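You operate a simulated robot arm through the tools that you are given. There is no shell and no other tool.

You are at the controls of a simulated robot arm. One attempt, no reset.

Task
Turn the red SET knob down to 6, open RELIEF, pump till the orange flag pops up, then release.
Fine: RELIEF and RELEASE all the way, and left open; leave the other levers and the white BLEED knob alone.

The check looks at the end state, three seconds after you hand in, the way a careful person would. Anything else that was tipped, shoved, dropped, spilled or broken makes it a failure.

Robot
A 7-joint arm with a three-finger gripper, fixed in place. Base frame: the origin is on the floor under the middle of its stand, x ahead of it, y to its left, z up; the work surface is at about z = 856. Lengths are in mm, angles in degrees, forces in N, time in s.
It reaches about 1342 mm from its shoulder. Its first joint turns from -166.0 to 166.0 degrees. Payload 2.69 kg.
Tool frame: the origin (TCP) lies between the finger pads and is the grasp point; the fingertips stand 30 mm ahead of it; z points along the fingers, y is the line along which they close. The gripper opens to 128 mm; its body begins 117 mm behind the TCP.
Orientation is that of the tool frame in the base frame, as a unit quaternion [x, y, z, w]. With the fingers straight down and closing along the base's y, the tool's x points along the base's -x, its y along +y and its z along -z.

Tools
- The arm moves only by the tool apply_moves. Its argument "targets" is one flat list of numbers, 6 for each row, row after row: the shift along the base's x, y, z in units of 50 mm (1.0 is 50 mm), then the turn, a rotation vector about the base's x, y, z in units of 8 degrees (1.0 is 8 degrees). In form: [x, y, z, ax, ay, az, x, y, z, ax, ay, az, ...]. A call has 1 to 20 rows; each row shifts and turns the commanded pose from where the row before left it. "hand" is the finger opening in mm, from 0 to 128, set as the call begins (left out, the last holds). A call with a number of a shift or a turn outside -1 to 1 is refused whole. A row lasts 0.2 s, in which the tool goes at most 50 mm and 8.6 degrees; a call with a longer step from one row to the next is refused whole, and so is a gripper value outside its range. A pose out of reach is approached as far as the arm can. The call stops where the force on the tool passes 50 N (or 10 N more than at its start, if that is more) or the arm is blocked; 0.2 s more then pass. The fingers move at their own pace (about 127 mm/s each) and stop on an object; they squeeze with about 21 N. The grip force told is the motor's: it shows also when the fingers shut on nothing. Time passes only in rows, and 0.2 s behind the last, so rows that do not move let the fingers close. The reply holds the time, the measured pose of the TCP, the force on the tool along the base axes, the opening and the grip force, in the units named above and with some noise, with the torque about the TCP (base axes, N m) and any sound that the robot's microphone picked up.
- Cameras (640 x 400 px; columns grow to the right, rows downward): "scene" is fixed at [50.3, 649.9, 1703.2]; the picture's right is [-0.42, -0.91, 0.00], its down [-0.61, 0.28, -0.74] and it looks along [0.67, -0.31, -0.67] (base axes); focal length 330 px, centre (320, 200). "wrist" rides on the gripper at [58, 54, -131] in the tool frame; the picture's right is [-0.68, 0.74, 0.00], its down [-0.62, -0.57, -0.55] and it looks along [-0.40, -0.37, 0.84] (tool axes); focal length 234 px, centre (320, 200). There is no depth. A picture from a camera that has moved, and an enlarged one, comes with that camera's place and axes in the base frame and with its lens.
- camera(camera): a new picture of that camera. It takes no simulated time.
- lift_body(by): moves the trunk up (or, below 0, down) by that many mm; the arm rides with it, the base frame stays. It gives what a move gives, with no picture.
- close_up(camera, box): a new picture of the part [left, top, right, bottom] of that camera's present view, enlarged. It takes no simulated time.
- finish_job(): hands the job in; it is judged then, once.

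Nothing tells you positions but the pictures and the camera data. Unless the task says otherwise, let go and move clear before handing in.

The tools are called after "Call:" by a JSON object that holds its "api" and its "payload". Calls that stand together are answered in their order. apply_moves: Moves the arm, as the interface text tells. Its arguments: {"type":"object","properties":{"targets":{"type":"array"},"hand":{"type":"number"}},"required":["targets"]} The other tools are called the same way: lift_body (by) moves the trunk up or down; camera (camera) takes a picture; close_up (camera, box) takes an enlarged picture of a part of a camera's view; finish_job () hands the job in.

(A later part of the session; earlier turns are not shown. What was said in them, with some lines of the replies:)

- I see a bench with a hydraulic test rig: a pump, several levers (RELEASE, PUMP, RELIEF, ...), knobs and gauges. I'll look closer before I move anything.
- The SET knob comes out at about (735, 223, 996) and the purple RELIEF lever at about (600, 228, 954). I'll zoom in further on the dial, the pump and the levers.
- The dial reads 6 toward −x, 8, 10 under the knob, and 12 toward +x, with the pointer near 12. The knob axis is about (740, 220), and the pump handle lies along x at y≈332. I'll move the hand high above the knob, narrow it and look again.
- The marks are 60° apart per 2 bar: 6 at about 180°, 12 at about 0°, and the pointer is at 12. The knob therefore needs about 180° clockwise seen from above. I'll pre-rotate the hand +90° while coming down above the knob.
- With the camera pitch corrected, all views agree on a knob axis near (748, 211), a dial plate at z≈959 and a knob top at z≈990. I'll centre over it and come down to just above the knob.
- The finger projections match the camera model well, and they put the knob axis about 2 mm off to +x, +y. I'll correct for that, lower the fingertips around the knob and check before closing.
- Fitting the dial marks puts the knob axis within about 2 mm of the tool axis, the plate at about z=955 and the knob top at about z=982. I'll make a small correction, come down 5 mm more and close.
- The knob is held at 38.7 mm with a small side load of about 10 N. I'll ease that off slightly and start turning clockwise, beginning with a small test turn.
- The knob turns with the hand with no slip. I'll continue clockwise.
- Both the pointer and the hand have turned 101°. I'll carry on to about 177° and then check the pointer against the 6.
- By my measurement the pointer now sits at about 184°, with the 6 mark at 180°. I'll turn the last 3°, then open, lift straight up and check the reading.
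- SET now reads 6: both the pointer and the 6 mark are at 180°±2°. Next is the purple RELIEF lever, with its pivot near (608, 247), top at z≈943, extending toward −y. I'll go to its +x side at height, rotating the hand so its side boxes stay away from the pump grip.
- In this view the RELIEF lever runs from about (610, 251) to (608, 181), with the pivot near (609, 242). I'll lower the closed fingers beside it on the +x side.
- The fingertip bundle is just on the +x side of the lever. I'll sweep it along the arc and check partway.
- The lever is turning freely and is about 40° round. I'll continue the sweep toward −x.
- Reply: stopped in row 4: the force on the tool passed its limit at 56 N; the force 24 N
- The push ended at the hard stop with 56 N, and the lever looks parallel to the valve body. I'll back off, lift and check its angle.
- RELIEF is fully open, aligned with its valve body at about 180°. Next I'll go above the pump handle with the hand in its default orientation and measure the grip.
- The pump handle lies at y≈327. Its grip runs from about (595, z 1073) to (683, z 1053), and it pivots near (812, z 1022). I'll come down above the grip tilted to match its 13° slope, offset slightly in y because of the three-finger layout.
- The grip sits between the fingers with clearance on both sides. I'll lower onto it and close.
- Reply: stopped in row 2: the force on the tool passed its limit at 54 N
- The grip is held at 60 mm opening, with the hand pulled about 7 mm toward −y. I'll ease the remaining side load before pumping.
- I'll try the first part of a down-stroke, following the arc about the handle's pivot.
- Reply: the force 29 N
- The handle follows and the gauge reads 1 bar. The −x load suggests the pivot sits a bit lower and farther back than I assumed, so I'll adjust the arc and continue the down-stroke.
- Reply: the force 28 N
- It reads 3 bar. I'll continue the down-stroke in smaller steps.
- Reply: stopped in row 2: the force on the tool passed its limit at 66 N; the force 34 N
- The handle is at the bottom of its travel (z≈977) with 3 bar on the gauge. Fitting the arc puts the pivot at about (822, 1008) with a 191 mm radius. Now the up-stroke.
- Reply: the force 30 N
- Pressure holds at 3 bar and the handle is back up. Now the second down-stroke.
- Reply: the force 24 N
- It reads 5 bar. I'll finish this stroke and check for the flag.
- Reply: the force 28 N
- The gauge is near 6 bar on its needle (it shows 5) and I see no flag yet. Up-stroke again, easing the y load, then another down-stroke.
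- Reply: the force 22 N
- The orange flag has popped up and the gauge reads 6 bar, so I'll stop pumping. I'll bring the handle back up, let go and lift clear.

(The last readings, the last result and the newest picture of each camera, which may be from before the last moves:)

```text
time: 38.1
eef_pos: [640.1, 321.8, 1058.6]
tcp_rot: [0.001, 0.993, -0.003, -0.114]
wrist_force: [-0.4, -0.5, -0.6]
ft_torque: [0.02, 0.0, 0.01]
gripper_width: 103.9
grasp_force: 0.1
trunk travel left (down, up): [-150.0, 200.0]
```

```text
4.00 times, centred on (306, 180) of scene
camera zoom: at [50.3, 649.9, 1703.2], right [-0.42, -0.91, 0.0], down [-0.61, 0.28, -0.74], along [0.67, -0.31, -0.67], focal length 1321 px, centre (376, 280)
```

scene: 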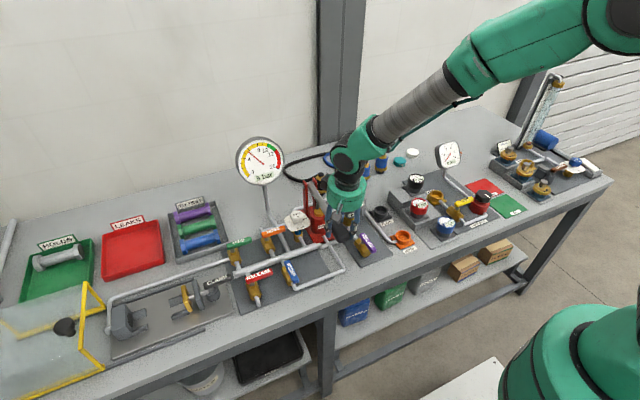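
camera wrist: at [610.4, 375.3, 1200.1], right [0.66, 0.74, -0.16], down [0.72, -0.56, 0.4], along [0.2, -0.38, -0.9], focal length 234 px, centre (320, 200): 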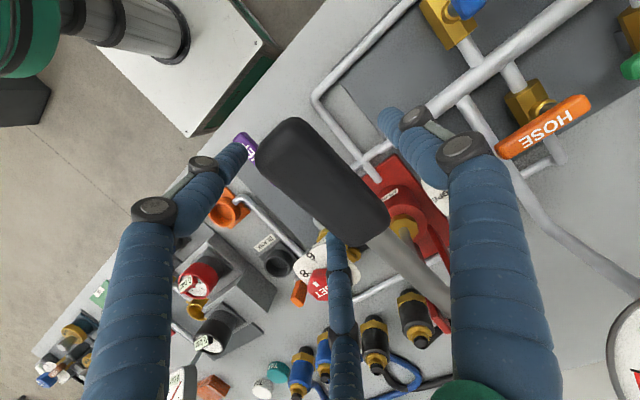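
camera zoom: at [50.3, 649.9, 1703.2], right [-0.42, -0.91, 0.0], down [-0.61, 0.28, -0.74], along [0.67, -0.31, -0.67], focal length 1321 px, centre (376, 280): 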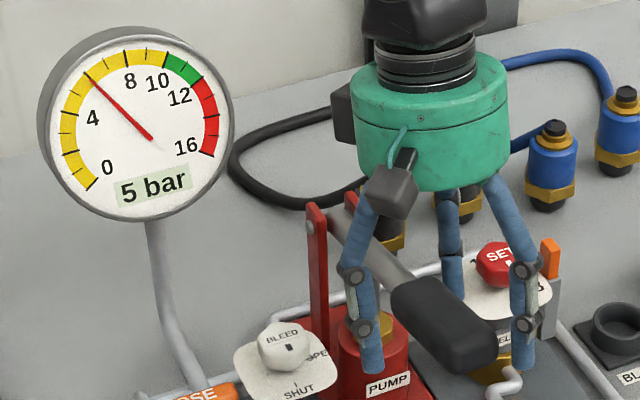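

The flag stays up. I'll lift clear of the handle, level the hand and head over to the RELEASE lever.

Call:
{"api": "apply_moves", "payload": {"targets": [0.1, 0, 0.8, 0, 0, 0, 0.1, 0, 0.8, 0, 0, 0, 0, 0, 0.8, 0, -0.546, 0, 0, 0, 0.8, 0, -0.546, 0, 0, 0, 0.4, 0, -0.546, 0]}}

Call:
{"api": "camera", "payload": {"camera": "wrist"}}

Call:
{"api": "camera", "payload": {"camera": "scene"}}

Call:
{"api": "close_up", "payload": {"camera": "scene", "box": [220, 240, 316, 300]}}

```text
time: 39.3
eef_pos: [649.5, 320.8, 1237.6]
tcp_rot: [0.001, 1.0, -0.003, 0.001]
wrist_force: [0.6, 0.3, 0.6]
ft_torque: [0.01, -0.03, 0.0]
gripper_width: 104.1
grasp_force: 0.2
trunk travel left (down, up): [-150.0, 200.0]
```

```text
taken
camera wrist: at [589.1, 374.4, 1369.9], right [0.68, 0.74, 0.0], down [0.61, -0.56, 0.55], along [0.4, -0.38, -0.83], focal length 234 px, centre (320, 200)
```

wrist: 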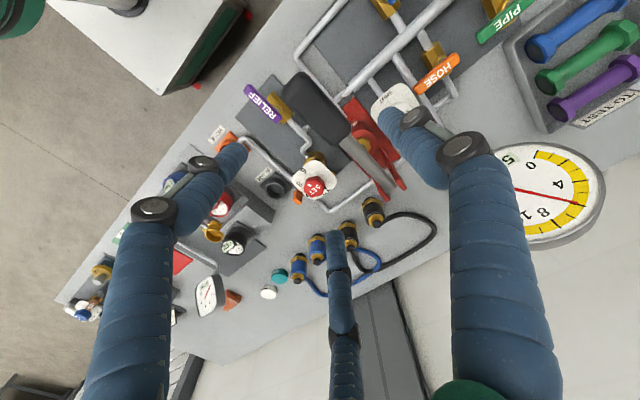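

```text
taken
```

scene: 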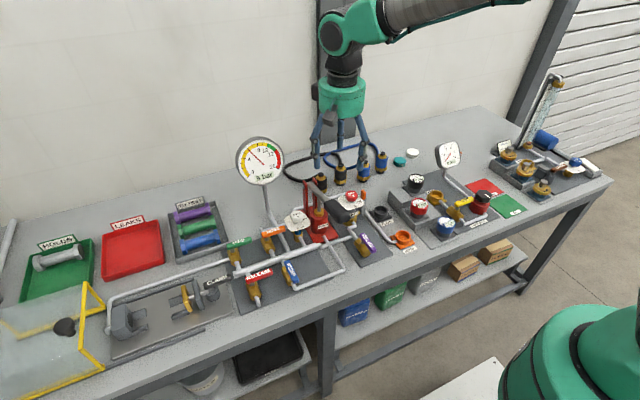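

```text
6.67 times, centred on (268, 270) of scene
camera zoom: at [50.3, 649.9, 1703.2], right [-0.42, -0.91, 0.0], down [-0.61, 0.28, -0.74], along [0.67, -0.31, -0.67], focal length 2201 px, centre (667, -267)
```

zoom: 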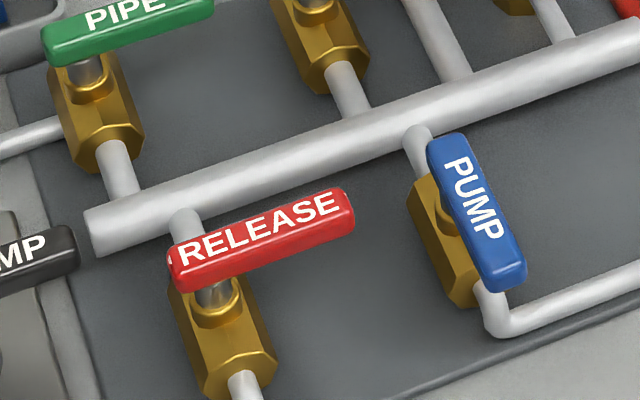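

The flag is up. The RELEASE lever pivots near (607, 598) and extends toward −y, with the same layout as RELIEF. I'll fly over with the hand closed and rotated as before.

Call:
{"api": "apply_moves", "payload": {"targets": [0.008, 0.394, -0.1, 0, 0, 0.9375, 0.008, 0.394, -0.1, 0, 0, 0.9375, 0.008, 0.394, -0.1, 0, 0, 0.9375, 0.008, 0.394, -0.152, 0, 0, 0.9375, 0.008, 0.394, -0.152, 0, 0, 0.9375, 0.008, 0.394, -0.152, 0, 0, 0.9375, 0.008, 0.394, -0.152, 0, 0, 0.9375, 0.008, 0.394, -0.152, 0, 0, 0.9375, 0.008, 0.394, -0.152, 0, 0, 0.9375, 0.008, 0.394, -0.152, 0, 0, 0.9375, 0.008, 0.394, -0.152, 0, 0, 0.9375, 0.008, 0.394, -0.152, 0, 0, 0.9375], "hand": 0}}

Call:
{"api": "camera", "payload": {"camera": "wrist"}}

Call:
{"api": "camera", "payload": {"camera": "scene"}}

Call:
{"api": "close_up", "payload": {"camera": "wrist", "box": [288, 60, 448, 160]}}

```text
time: 41.9
eef_pos: [654.1, 557.5, 1153.9]
tcp_rot: [-0.707, 0.708, -0.002, 0.002]
wrist_force: [0.4, 0.3, -0.9]
ft_torque: [0.02, 0.01, 0.01]
gripper_width: 2.6
grasp_force: 21.2
trunk travel left (down, up): [-150.0, 200.0]
```

```text
taken
camera wrist: at [598.8, 498.7, 1285.7], right [-0.74, 0.68, 0.0], down [0.56, 0.62, 0.55], along [0.37, 0.4, -0.83], focal length 234 px, centre (320, 200)
```

wrist: 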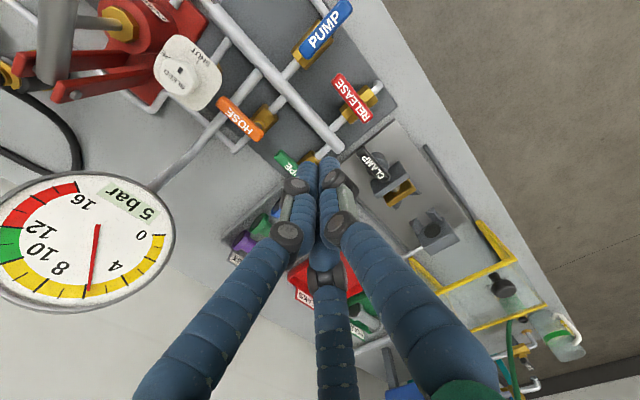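

```text
taken
```

scene: 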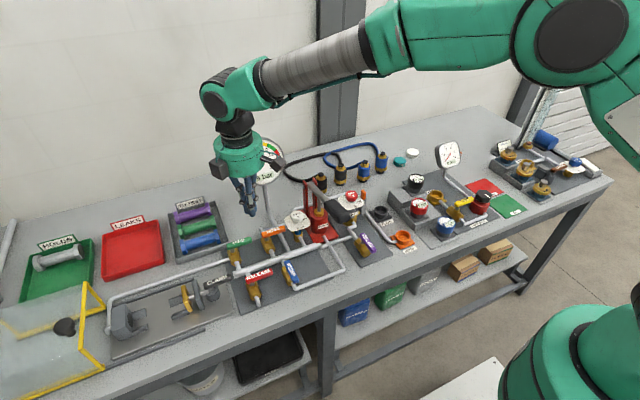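

```text
4.00 times, centred on (368, 110) of wrist
camera zoom: at [598.8, 498.7, 1285.7], right [-0.74, 0.68, 0.0], down [0.56, 0.62, 0.55], along [0.37, 0.4, -0.83], focal length 937 px, centre (128, 560)
```

zoom: 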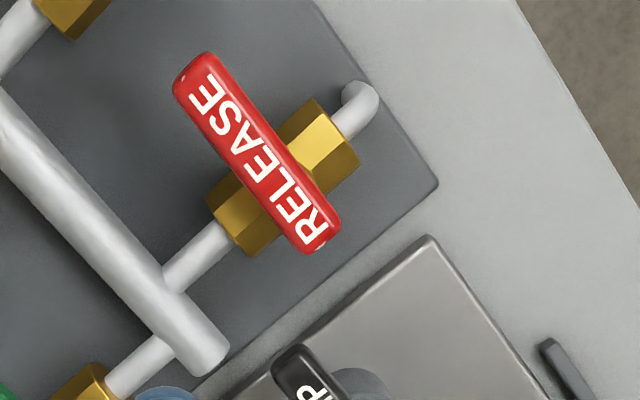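

RELEASE's pivot is at about (606, 597), with its tip at y≈541. I'll lower the closed fingers on its +x side, above the manifold pipe.

Call:
{"api": "apply_moves", "payload": {"targets": [0, -0.02, -0.9, 0, 0, 0, 0, 0, -0.9, 0, 0, 0, 0, 0, -0.9, 0, 0, 0, 0, 0, -0.8, 0, 0, 0, 0, 0, -0.44, 0, 0, 0]}}

Call:
{"api": "camera", "payload": {"camera": "wrist"}}

Call:
{"api": "close_up", "payload": {"camera": "scene", "box": [202, 210, 330, 310]}}

```text
time: 43.1
eef_pos: [654.4, 555.0, 958.3]
tcp_rot: [-0.707, 0.708, -0.002, 0.002]
wrist_force: [-0.8, -0.8, -0.1]
ft_torque: [0.0, 0.03, 0.02]
gripper_width: 2.3
grasp_force: 20.8
trunk travel left (down, up): [-150.0, 200.0]
```

```text
taken
camera wrist: at [598.7, 497.1, 1090.1], right [-0.74, 0.68, 0.0], down [0.56, 0.61, 0.55], along [0.38, 0.4, -0.83], focal length 234 px, centre (320, 200)
```

wrist: 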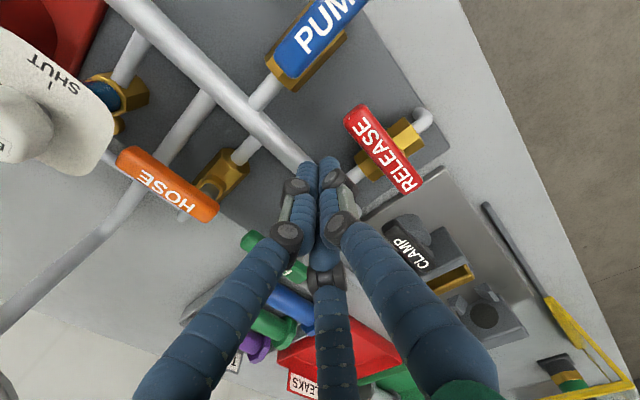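

```text
4.00 times, centred on (266, 260) of scene
camera zoom: at [50.3, 649.9, 1703.2], right [-0.42, -0.91, 0.0], down [-0.61, 0.28, -0.74], along [0.67, -0.31, -0.67], focal length 1321 px, centre (536, -40)
```

zoom: 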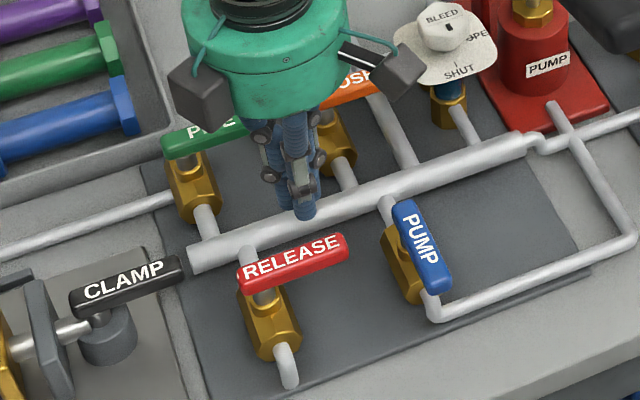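

The geometry matches RELIEF almost exactly, so I'll run the same sweep, first half first.

Call:
{"api": "apply_moves", "payload": {"targets": [-0.46, -0.01, -0.03, 0, 0, 0, -0.234, -0.096, 0, 0, 0, 0, -0.25, -0.032, 0, 0, 0, 0, -0.25, 0.034, 0, 0, 0, 0]}}

Call:
{"api": "camera", "payload": {"camera": "wrist"}}

Call:
{"api": "close_up", "payload": {"camera": "scene", "box": [202, 210, 330, 310]}}

```text
time: 44.1
eef_pos: [595.0, 550.2, 956.0]
tcp_rot: [-0.706, 0.708, -0.002, 0.002]
wrist_force: [0.1, -0.4, 1.0]
ft_torque: [0.03, 0.03, 0.04]
gripper_width: 2.1
grasp_force: 20.9
trunk travel left (down, up): [-150.0, 200.0]
```

```text
taken
camera wrist: at [538.9, 491.6, 1087.8], right [-0.74, 0.68, 0.0], down [0.56, 0.61, 0.55], along [0.38, 0.4, -0.83], focal length 234 px, centre (320, 200)
```

wrist: 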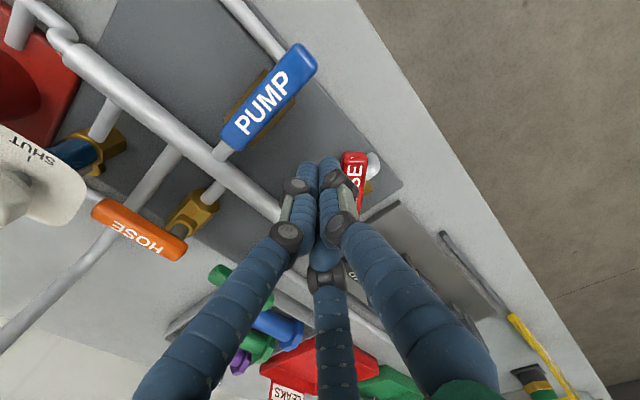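

```text
4.00 times, centred on (266, 260) of scene
camera zoom: at [50.3, 649.9, 1703.2], right [-0.42, -0.91, 0.0], down [-0.61, 0.28, -0.74], along [0.67, -0.31, -0.67], focal length 1321 px, centre (536, -40)
```

zoom: 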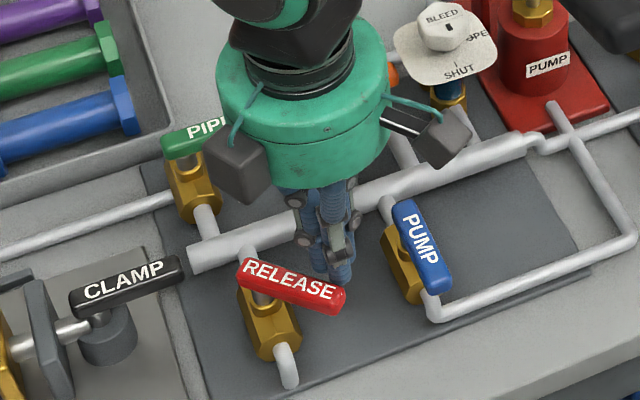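

Call:
{"api": "apply_moves", "payload": {"targets": [-0.234, 0.098, 0, 0, 0, 0, -0.2, 0.154, 0, 0, 0, 0, -0.152, 0.202, 0, 0, 0, 0, -0.02, 0.12, 0, 0, 0, 0, 0, 0.06, 0, 0, 0, 0]}}

Call:
{"api": "camera", "payload": {"camera": "wrist"}}

Call:
{"api": "close_up", "payload": {"camera": "scene", "box": [202, 210, 330, 310]}}

Call:
{"api": "close_up", "payload": {"camera": "scene", "box": [226, 130, 386, 230]}}

```text
time: 45.5
eef_pos: [563.8, 575.5, 956.4]
tcp_rot: [-0.706, 0.708, -0.002, -0.001]
wrist_force: [0.6, -20.8, 6.8]
ft_torque: [-0.25, -0.24, -0.12]
gripper_width: 2.1
grasp_force: 21.1
trunk travel left (down, up): [-150.0, 200.0]
stopped in row 5: the force on the tool passed its limit at 52 N (the readings are from after the stop); the commanded pose is now the measured one
```

```text
taken
camera wrist: at [509.4, 518.2, 1087.8], right [-0.73, 0.68, -0.01], down [0.57, 0.62, 0.55], along [0.37, 0.4, -0.84], focal length 234 px, centre (320, 200)
```

wrist: 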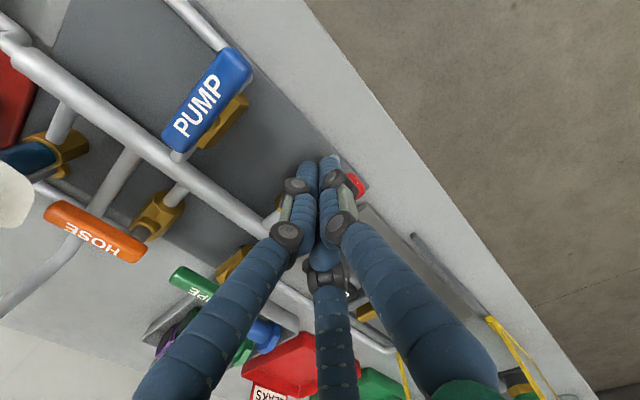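

```text
4.00 times, centred on (266, 260) of scene
camera zoom: at [50.3, 649.9, 1703.2], right [-0.42, -0.91, 0.0], down [-0.61, 0.28, -0.74], along [0.67, -0.31, -0.67], focal length 1321 px, centre (536, -40)
```

zoom: 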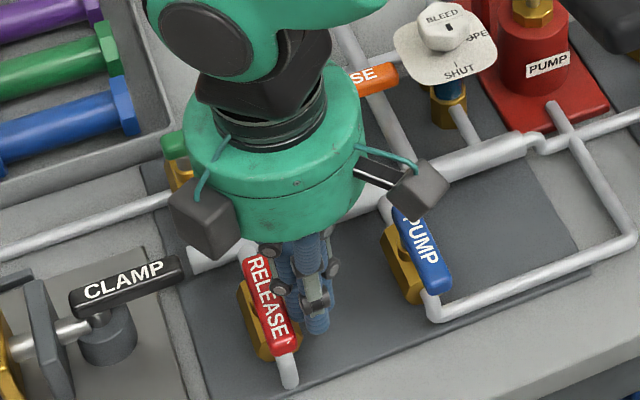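

```text
4.00 times, centred on (306, 180) of scene
camera zoom: at [50.3, 649.9, 1703.2], right [-0.42, -0.91, 0.0], down [-0.61, 0.28, -0.74], along [0.67, -0.31, -0.67], focal length 1321 px, centre (376, 280)
```

zoom: 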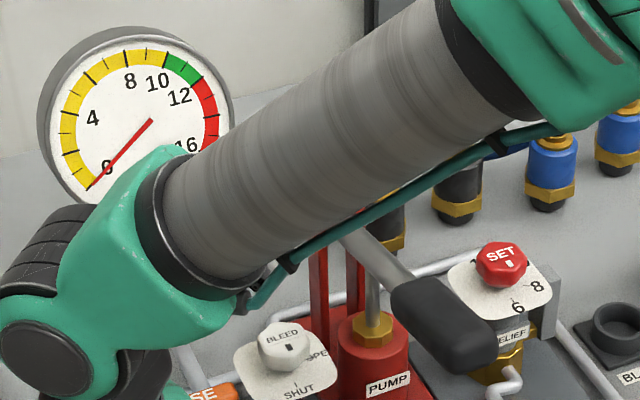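

RELEASE has hit its stop, the gauge is at 0 and the flag has dropped back. I'll back off, lift and verify both levers.

Call:
{"api": "apply_moves", "payload": {"targets": [0, -0.4, 0, 0, 0, 0, 0, -0.1, 0.2, 0, 0, 0, 0, 0, 0.9, 0, 0, 0, 0, 0, 0.9, 0, 0, 0, 0, 0, 0.9, 0, 0, 0, 0, 0, 0.9, 0, 0, 0, 0, 0, 0.9, 0, 0, 0]}}

Call:
{"api": "camera", "payload": {"camera": "wrist"}}

Call:
{"api": "close_up", "payload": {"camera": "scene", "box": [220, 240, 316, 300]}}

Call:
{"api": "camera", "payload": {"camera": "scene"}}

```text
time: 47.0
eef_pos: [564.0, 552.9, 1190.4]
tcp_rot: [-0.706, 0.708, -0.004, -0.001]
wrist_force: [0.5, -1.2, -0.4]
ft_torque: [-0.01, -0.03, 0.0]
gripper_width: 2.5
grasp_force: 21.1
trunk travel left (down, up): [-150.0, 200.0]
```

```text
taken
camera wrist: at [508.8, 495.0, 1323.0], right [-0.73, 0.68, -0.01], down [0.57, 0.62, 0.55], along [0.37, 0.4, -0.84], focal length 234 px, centre (320, 200)
```

wrist: 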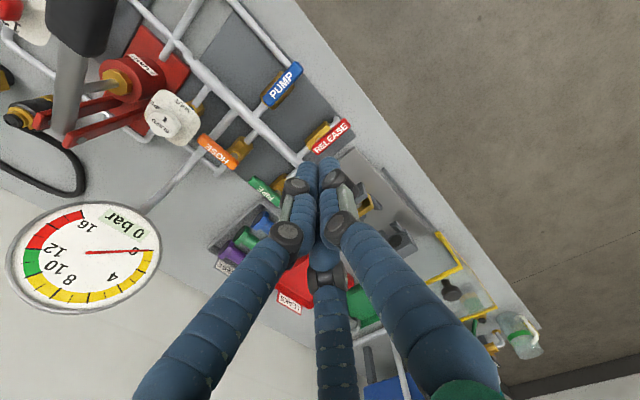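

```text
6.67 times, centred on (268, 270) of scene
camera zoom: at [50.3, 649.9, 1703.2], right [-0.42, -0.91, 0.0], down [-0.61, 0.28, -0.74], along [0.67, -0.31, -0.67], focal length 2201 px, centre (667, -267)
```

zoom: 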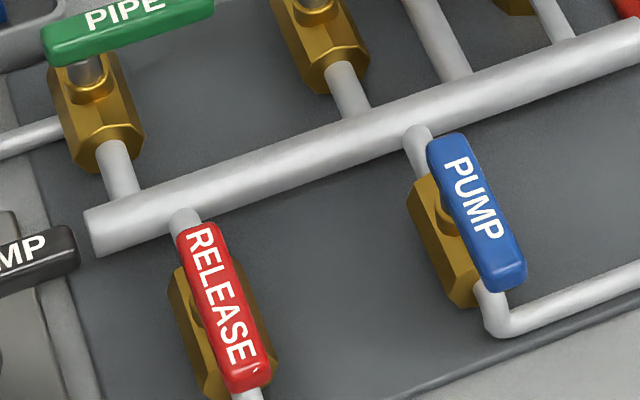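

```text
taken
```

scene: 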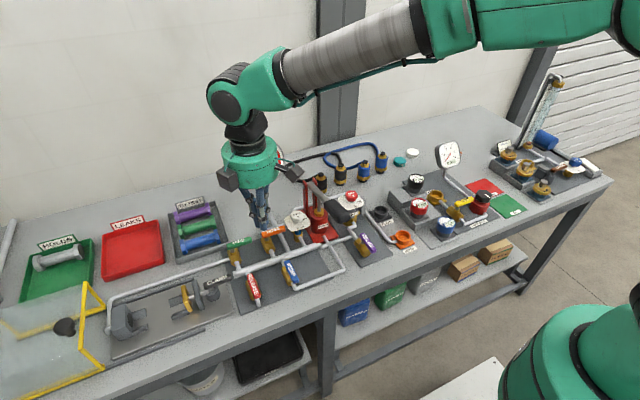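

RELEASE is aligned with its valve. I'll check the exact angles of RELIEF and RELEASE against the open PUMP lever, plus the SET pointer, at higher zoom.

Call:
{"api": "close_up", "payload": {"camera": "scene", "box": [340, 225, 396, 260]}}

Call:
{"api": "close_up", "payload": {"camera": "scene", "box": [226, 266, 282, 301]}}

Call:
{"api": "close_up", "payload": {"camera": "scene", "box": [264, 254, 320, 289]}}

Call:
{"api": "close_up", "payload": {"camera": "scene", "box": [320, 175, 392, 220]}}

Call:
{"api": "close_up", "payload": {"camera": "scene", "box": [220, 190, 380, 290]}}

```text
11.43 times, centred on (368, 242) of scene
camera zoom: at [50.3, 649.9, 1703.2], right [-0.42, -0.91, 0.0], down [-0.61, 0.28, -0.74], along [0.67, -0.31, -0.67], focal length 3774 px, centre (-229, -286)
```

zoom: 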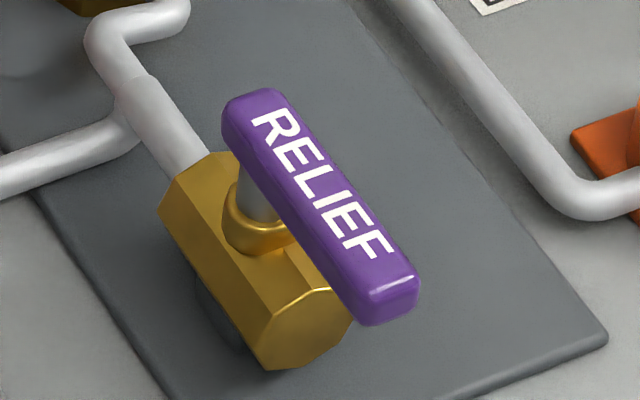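

```text
11.43 times, centred on (254, 284) of scene
camera zoom: at [50.3, 649.9, 1703.2], right [-0.42, -0.91, 0.0], down [-0.61, 0.28, -0.74], along [0.67, -0.31, -0.67], focal length 3774 px, centre (1074, -754)
```

zoom: 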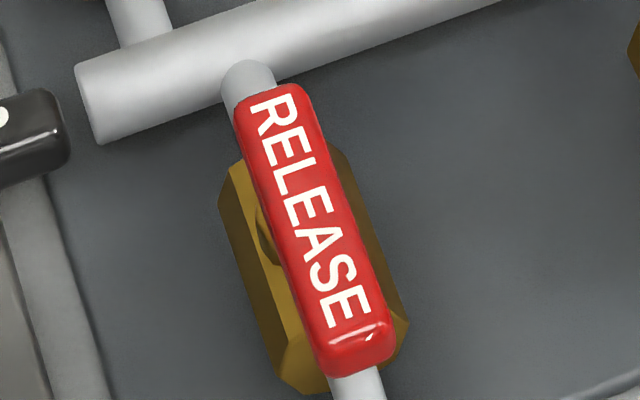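

```text
11.43 times, centred on (292, 272) of scene
camera zoom: at [50.3, 649.9, 1703.2], right [-0.42, -0.91, 0.0], down [-0.61, 0.28, -0.74], along [0.67, -0.31, -0.67], focal length 3774 px, centre (640, -617)
```

zoom: 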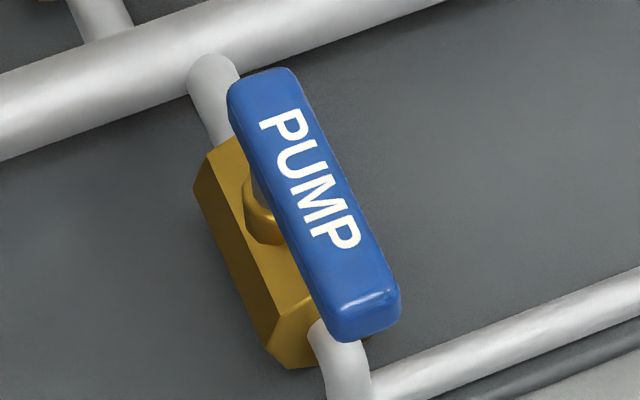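

```text
8.89 times, centred on (356, 198) of scene
camera zoom: at [50.3, 649.9, 1703.2], right [-0.42, -0.91, 0.0], down [-0.61, 0.28, -0.74], along [0.67, -0.31, -0.67], focal length 2935 px, centre (0, 222)
```

zoom: 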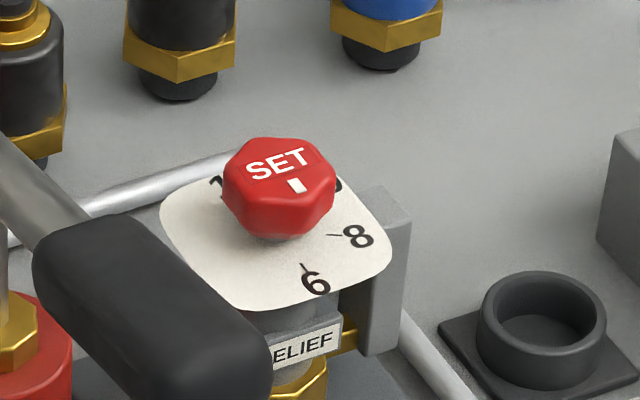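

```text
4.00 times, centred on (300, 240) of scene
camera zoom: at [50.3, 649.9, 1703.2], right [-0.42, -0.91, 0.0], down [-0.61, 0.28, -0.74], along [0.67, -0.31, -0.67], focal length 1321 px, centre (400, 40)
```

zoom: 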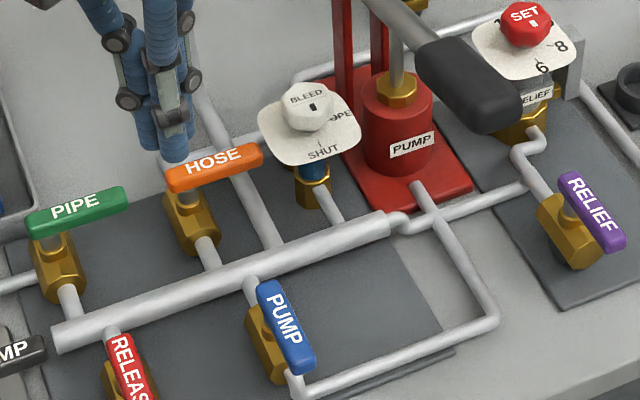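

All three open levers read the same direction in the scene view. For a better look at RELIEF and SET I'll fly the hand high over them and check with the wrist camera.

Call:
{"api": "apply_moves", "payload": {"targets": [0, 0, 0.9, 0, 0, 0, 0.168, -0.7, 0, 0, 0, 0, 0.168, -0.7, 0, 0, 0, 0, 0.168, -0.7, 0, 0, 0, 0, 0.168, -0.7, 0, 0, 0, 0, 0.168, -0.7, 0, 0, 0, 0, 0.168, -0.7, 0, 0, 0, 0, 0.168, -0.7, 0, 0, 0, 0, 0.168, -0.7, 0, 0, 0, 0, 0.168, -0.7, 0, 0, 0, 0, 0.168, -0.7, 0, 0, 0, 0]}}

Call:
{"api": "camera", "payload": {"camera": "wrist"}}

Call:
{"api": "close_up", "payload": {"camera": "wrist", "box": [300, 60, 428, 140]}}

Call:
{"api": "close_up", "payload": {"camera": "wrist", "box": [240, 110, 340, 180]}}

Call:
{"api": "camera", "payload": {"camera": "scene"}}

```text
time: 49.5
eef_pos: [650.7, 202.8, 1237.5]
tcp_rot: [-0.706, 0.708, -0.003, -0.001]
wrist_force: [0.8, 1.3, 0.5]
ft_torque: [0.03, 0.02, 0.03]
gripper_width: 2.8
grasp_force: 20.9
trunk travel left (down, up): [-150.0, 200.0]
```

```text
taken
camera wrist: at [595.8, 145.8, 1369.0], right [-0.73, 0.68, -0.01], down [0.57, 0.62, 0.55], along [0.37, 0.4, -0.84], focal length 234 px, centre (320, 200)
```

wrist: 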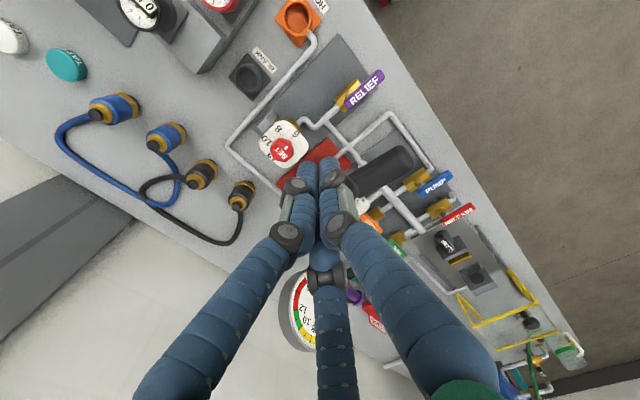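

```text
5.00 times, centred on (364, 100) of wrist
camera zoom: at [595.8, 145.8, 1369.0], right [-0.73, 0.68, -0.01], down [0.57, 0.62, 0.55], along [0.37, 0.4, -0.84], focal length 1171 px, centre (100, 700)
```

zoom: 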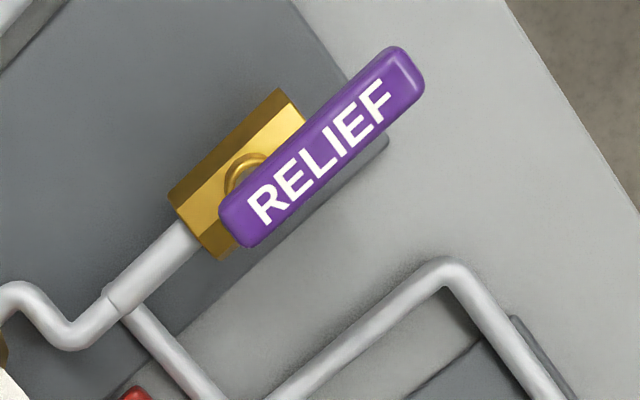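

```text
5.71 times, centred on (290, 145) of wrist
camera zoom: at [595.8, 145.8, 1369.0], right [-0.73, 0.68, -0.01], down [0.57, 0.62, 0.55], along [0.37, 0.4, -0.84], focal length 1338 px, centre (491, 514)
```

zoom: 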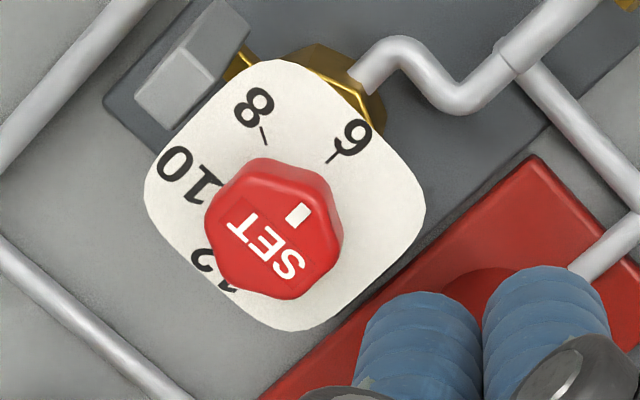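

```text
taken
```

scene: 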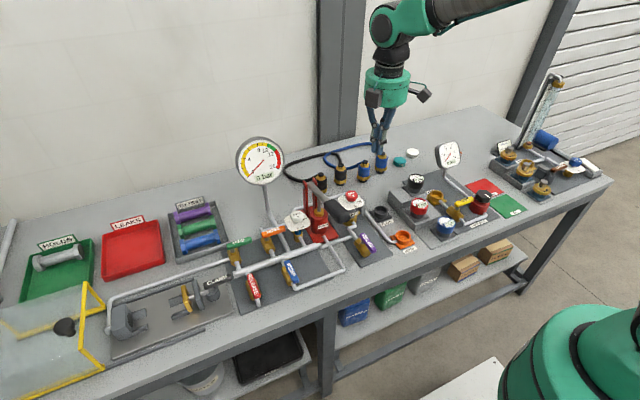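

SET points at 6, RELIEF and RELEASE are both fully open, and the gauge reads 0 bar after the flag popped. The other levers and BLEED are untouched, and the hand is high and clear, so I'm handing in.

Call:
{"api": "finish_job", "payload": {}}

```text
The job is handed in.
```

The job is done and handed in; I don't have the check's result.

- **SET:** turned from 12 down to 6. The pointer measures within about 2° of the 6 mark.
- **RELIEF:** turned to its stop and left open.
- **Pumping:** two down-strokes and part of a third. The orange flag popped up at 6 bar and I stopped there. I brought the handle back up before letting go.
- **RELEASE:** turned to its stop and left open. The gauge fell to 0 bar and the flag went back down.

I did not touch the other levers or the white BLEED knob. The hand finished high and clear of the bench.
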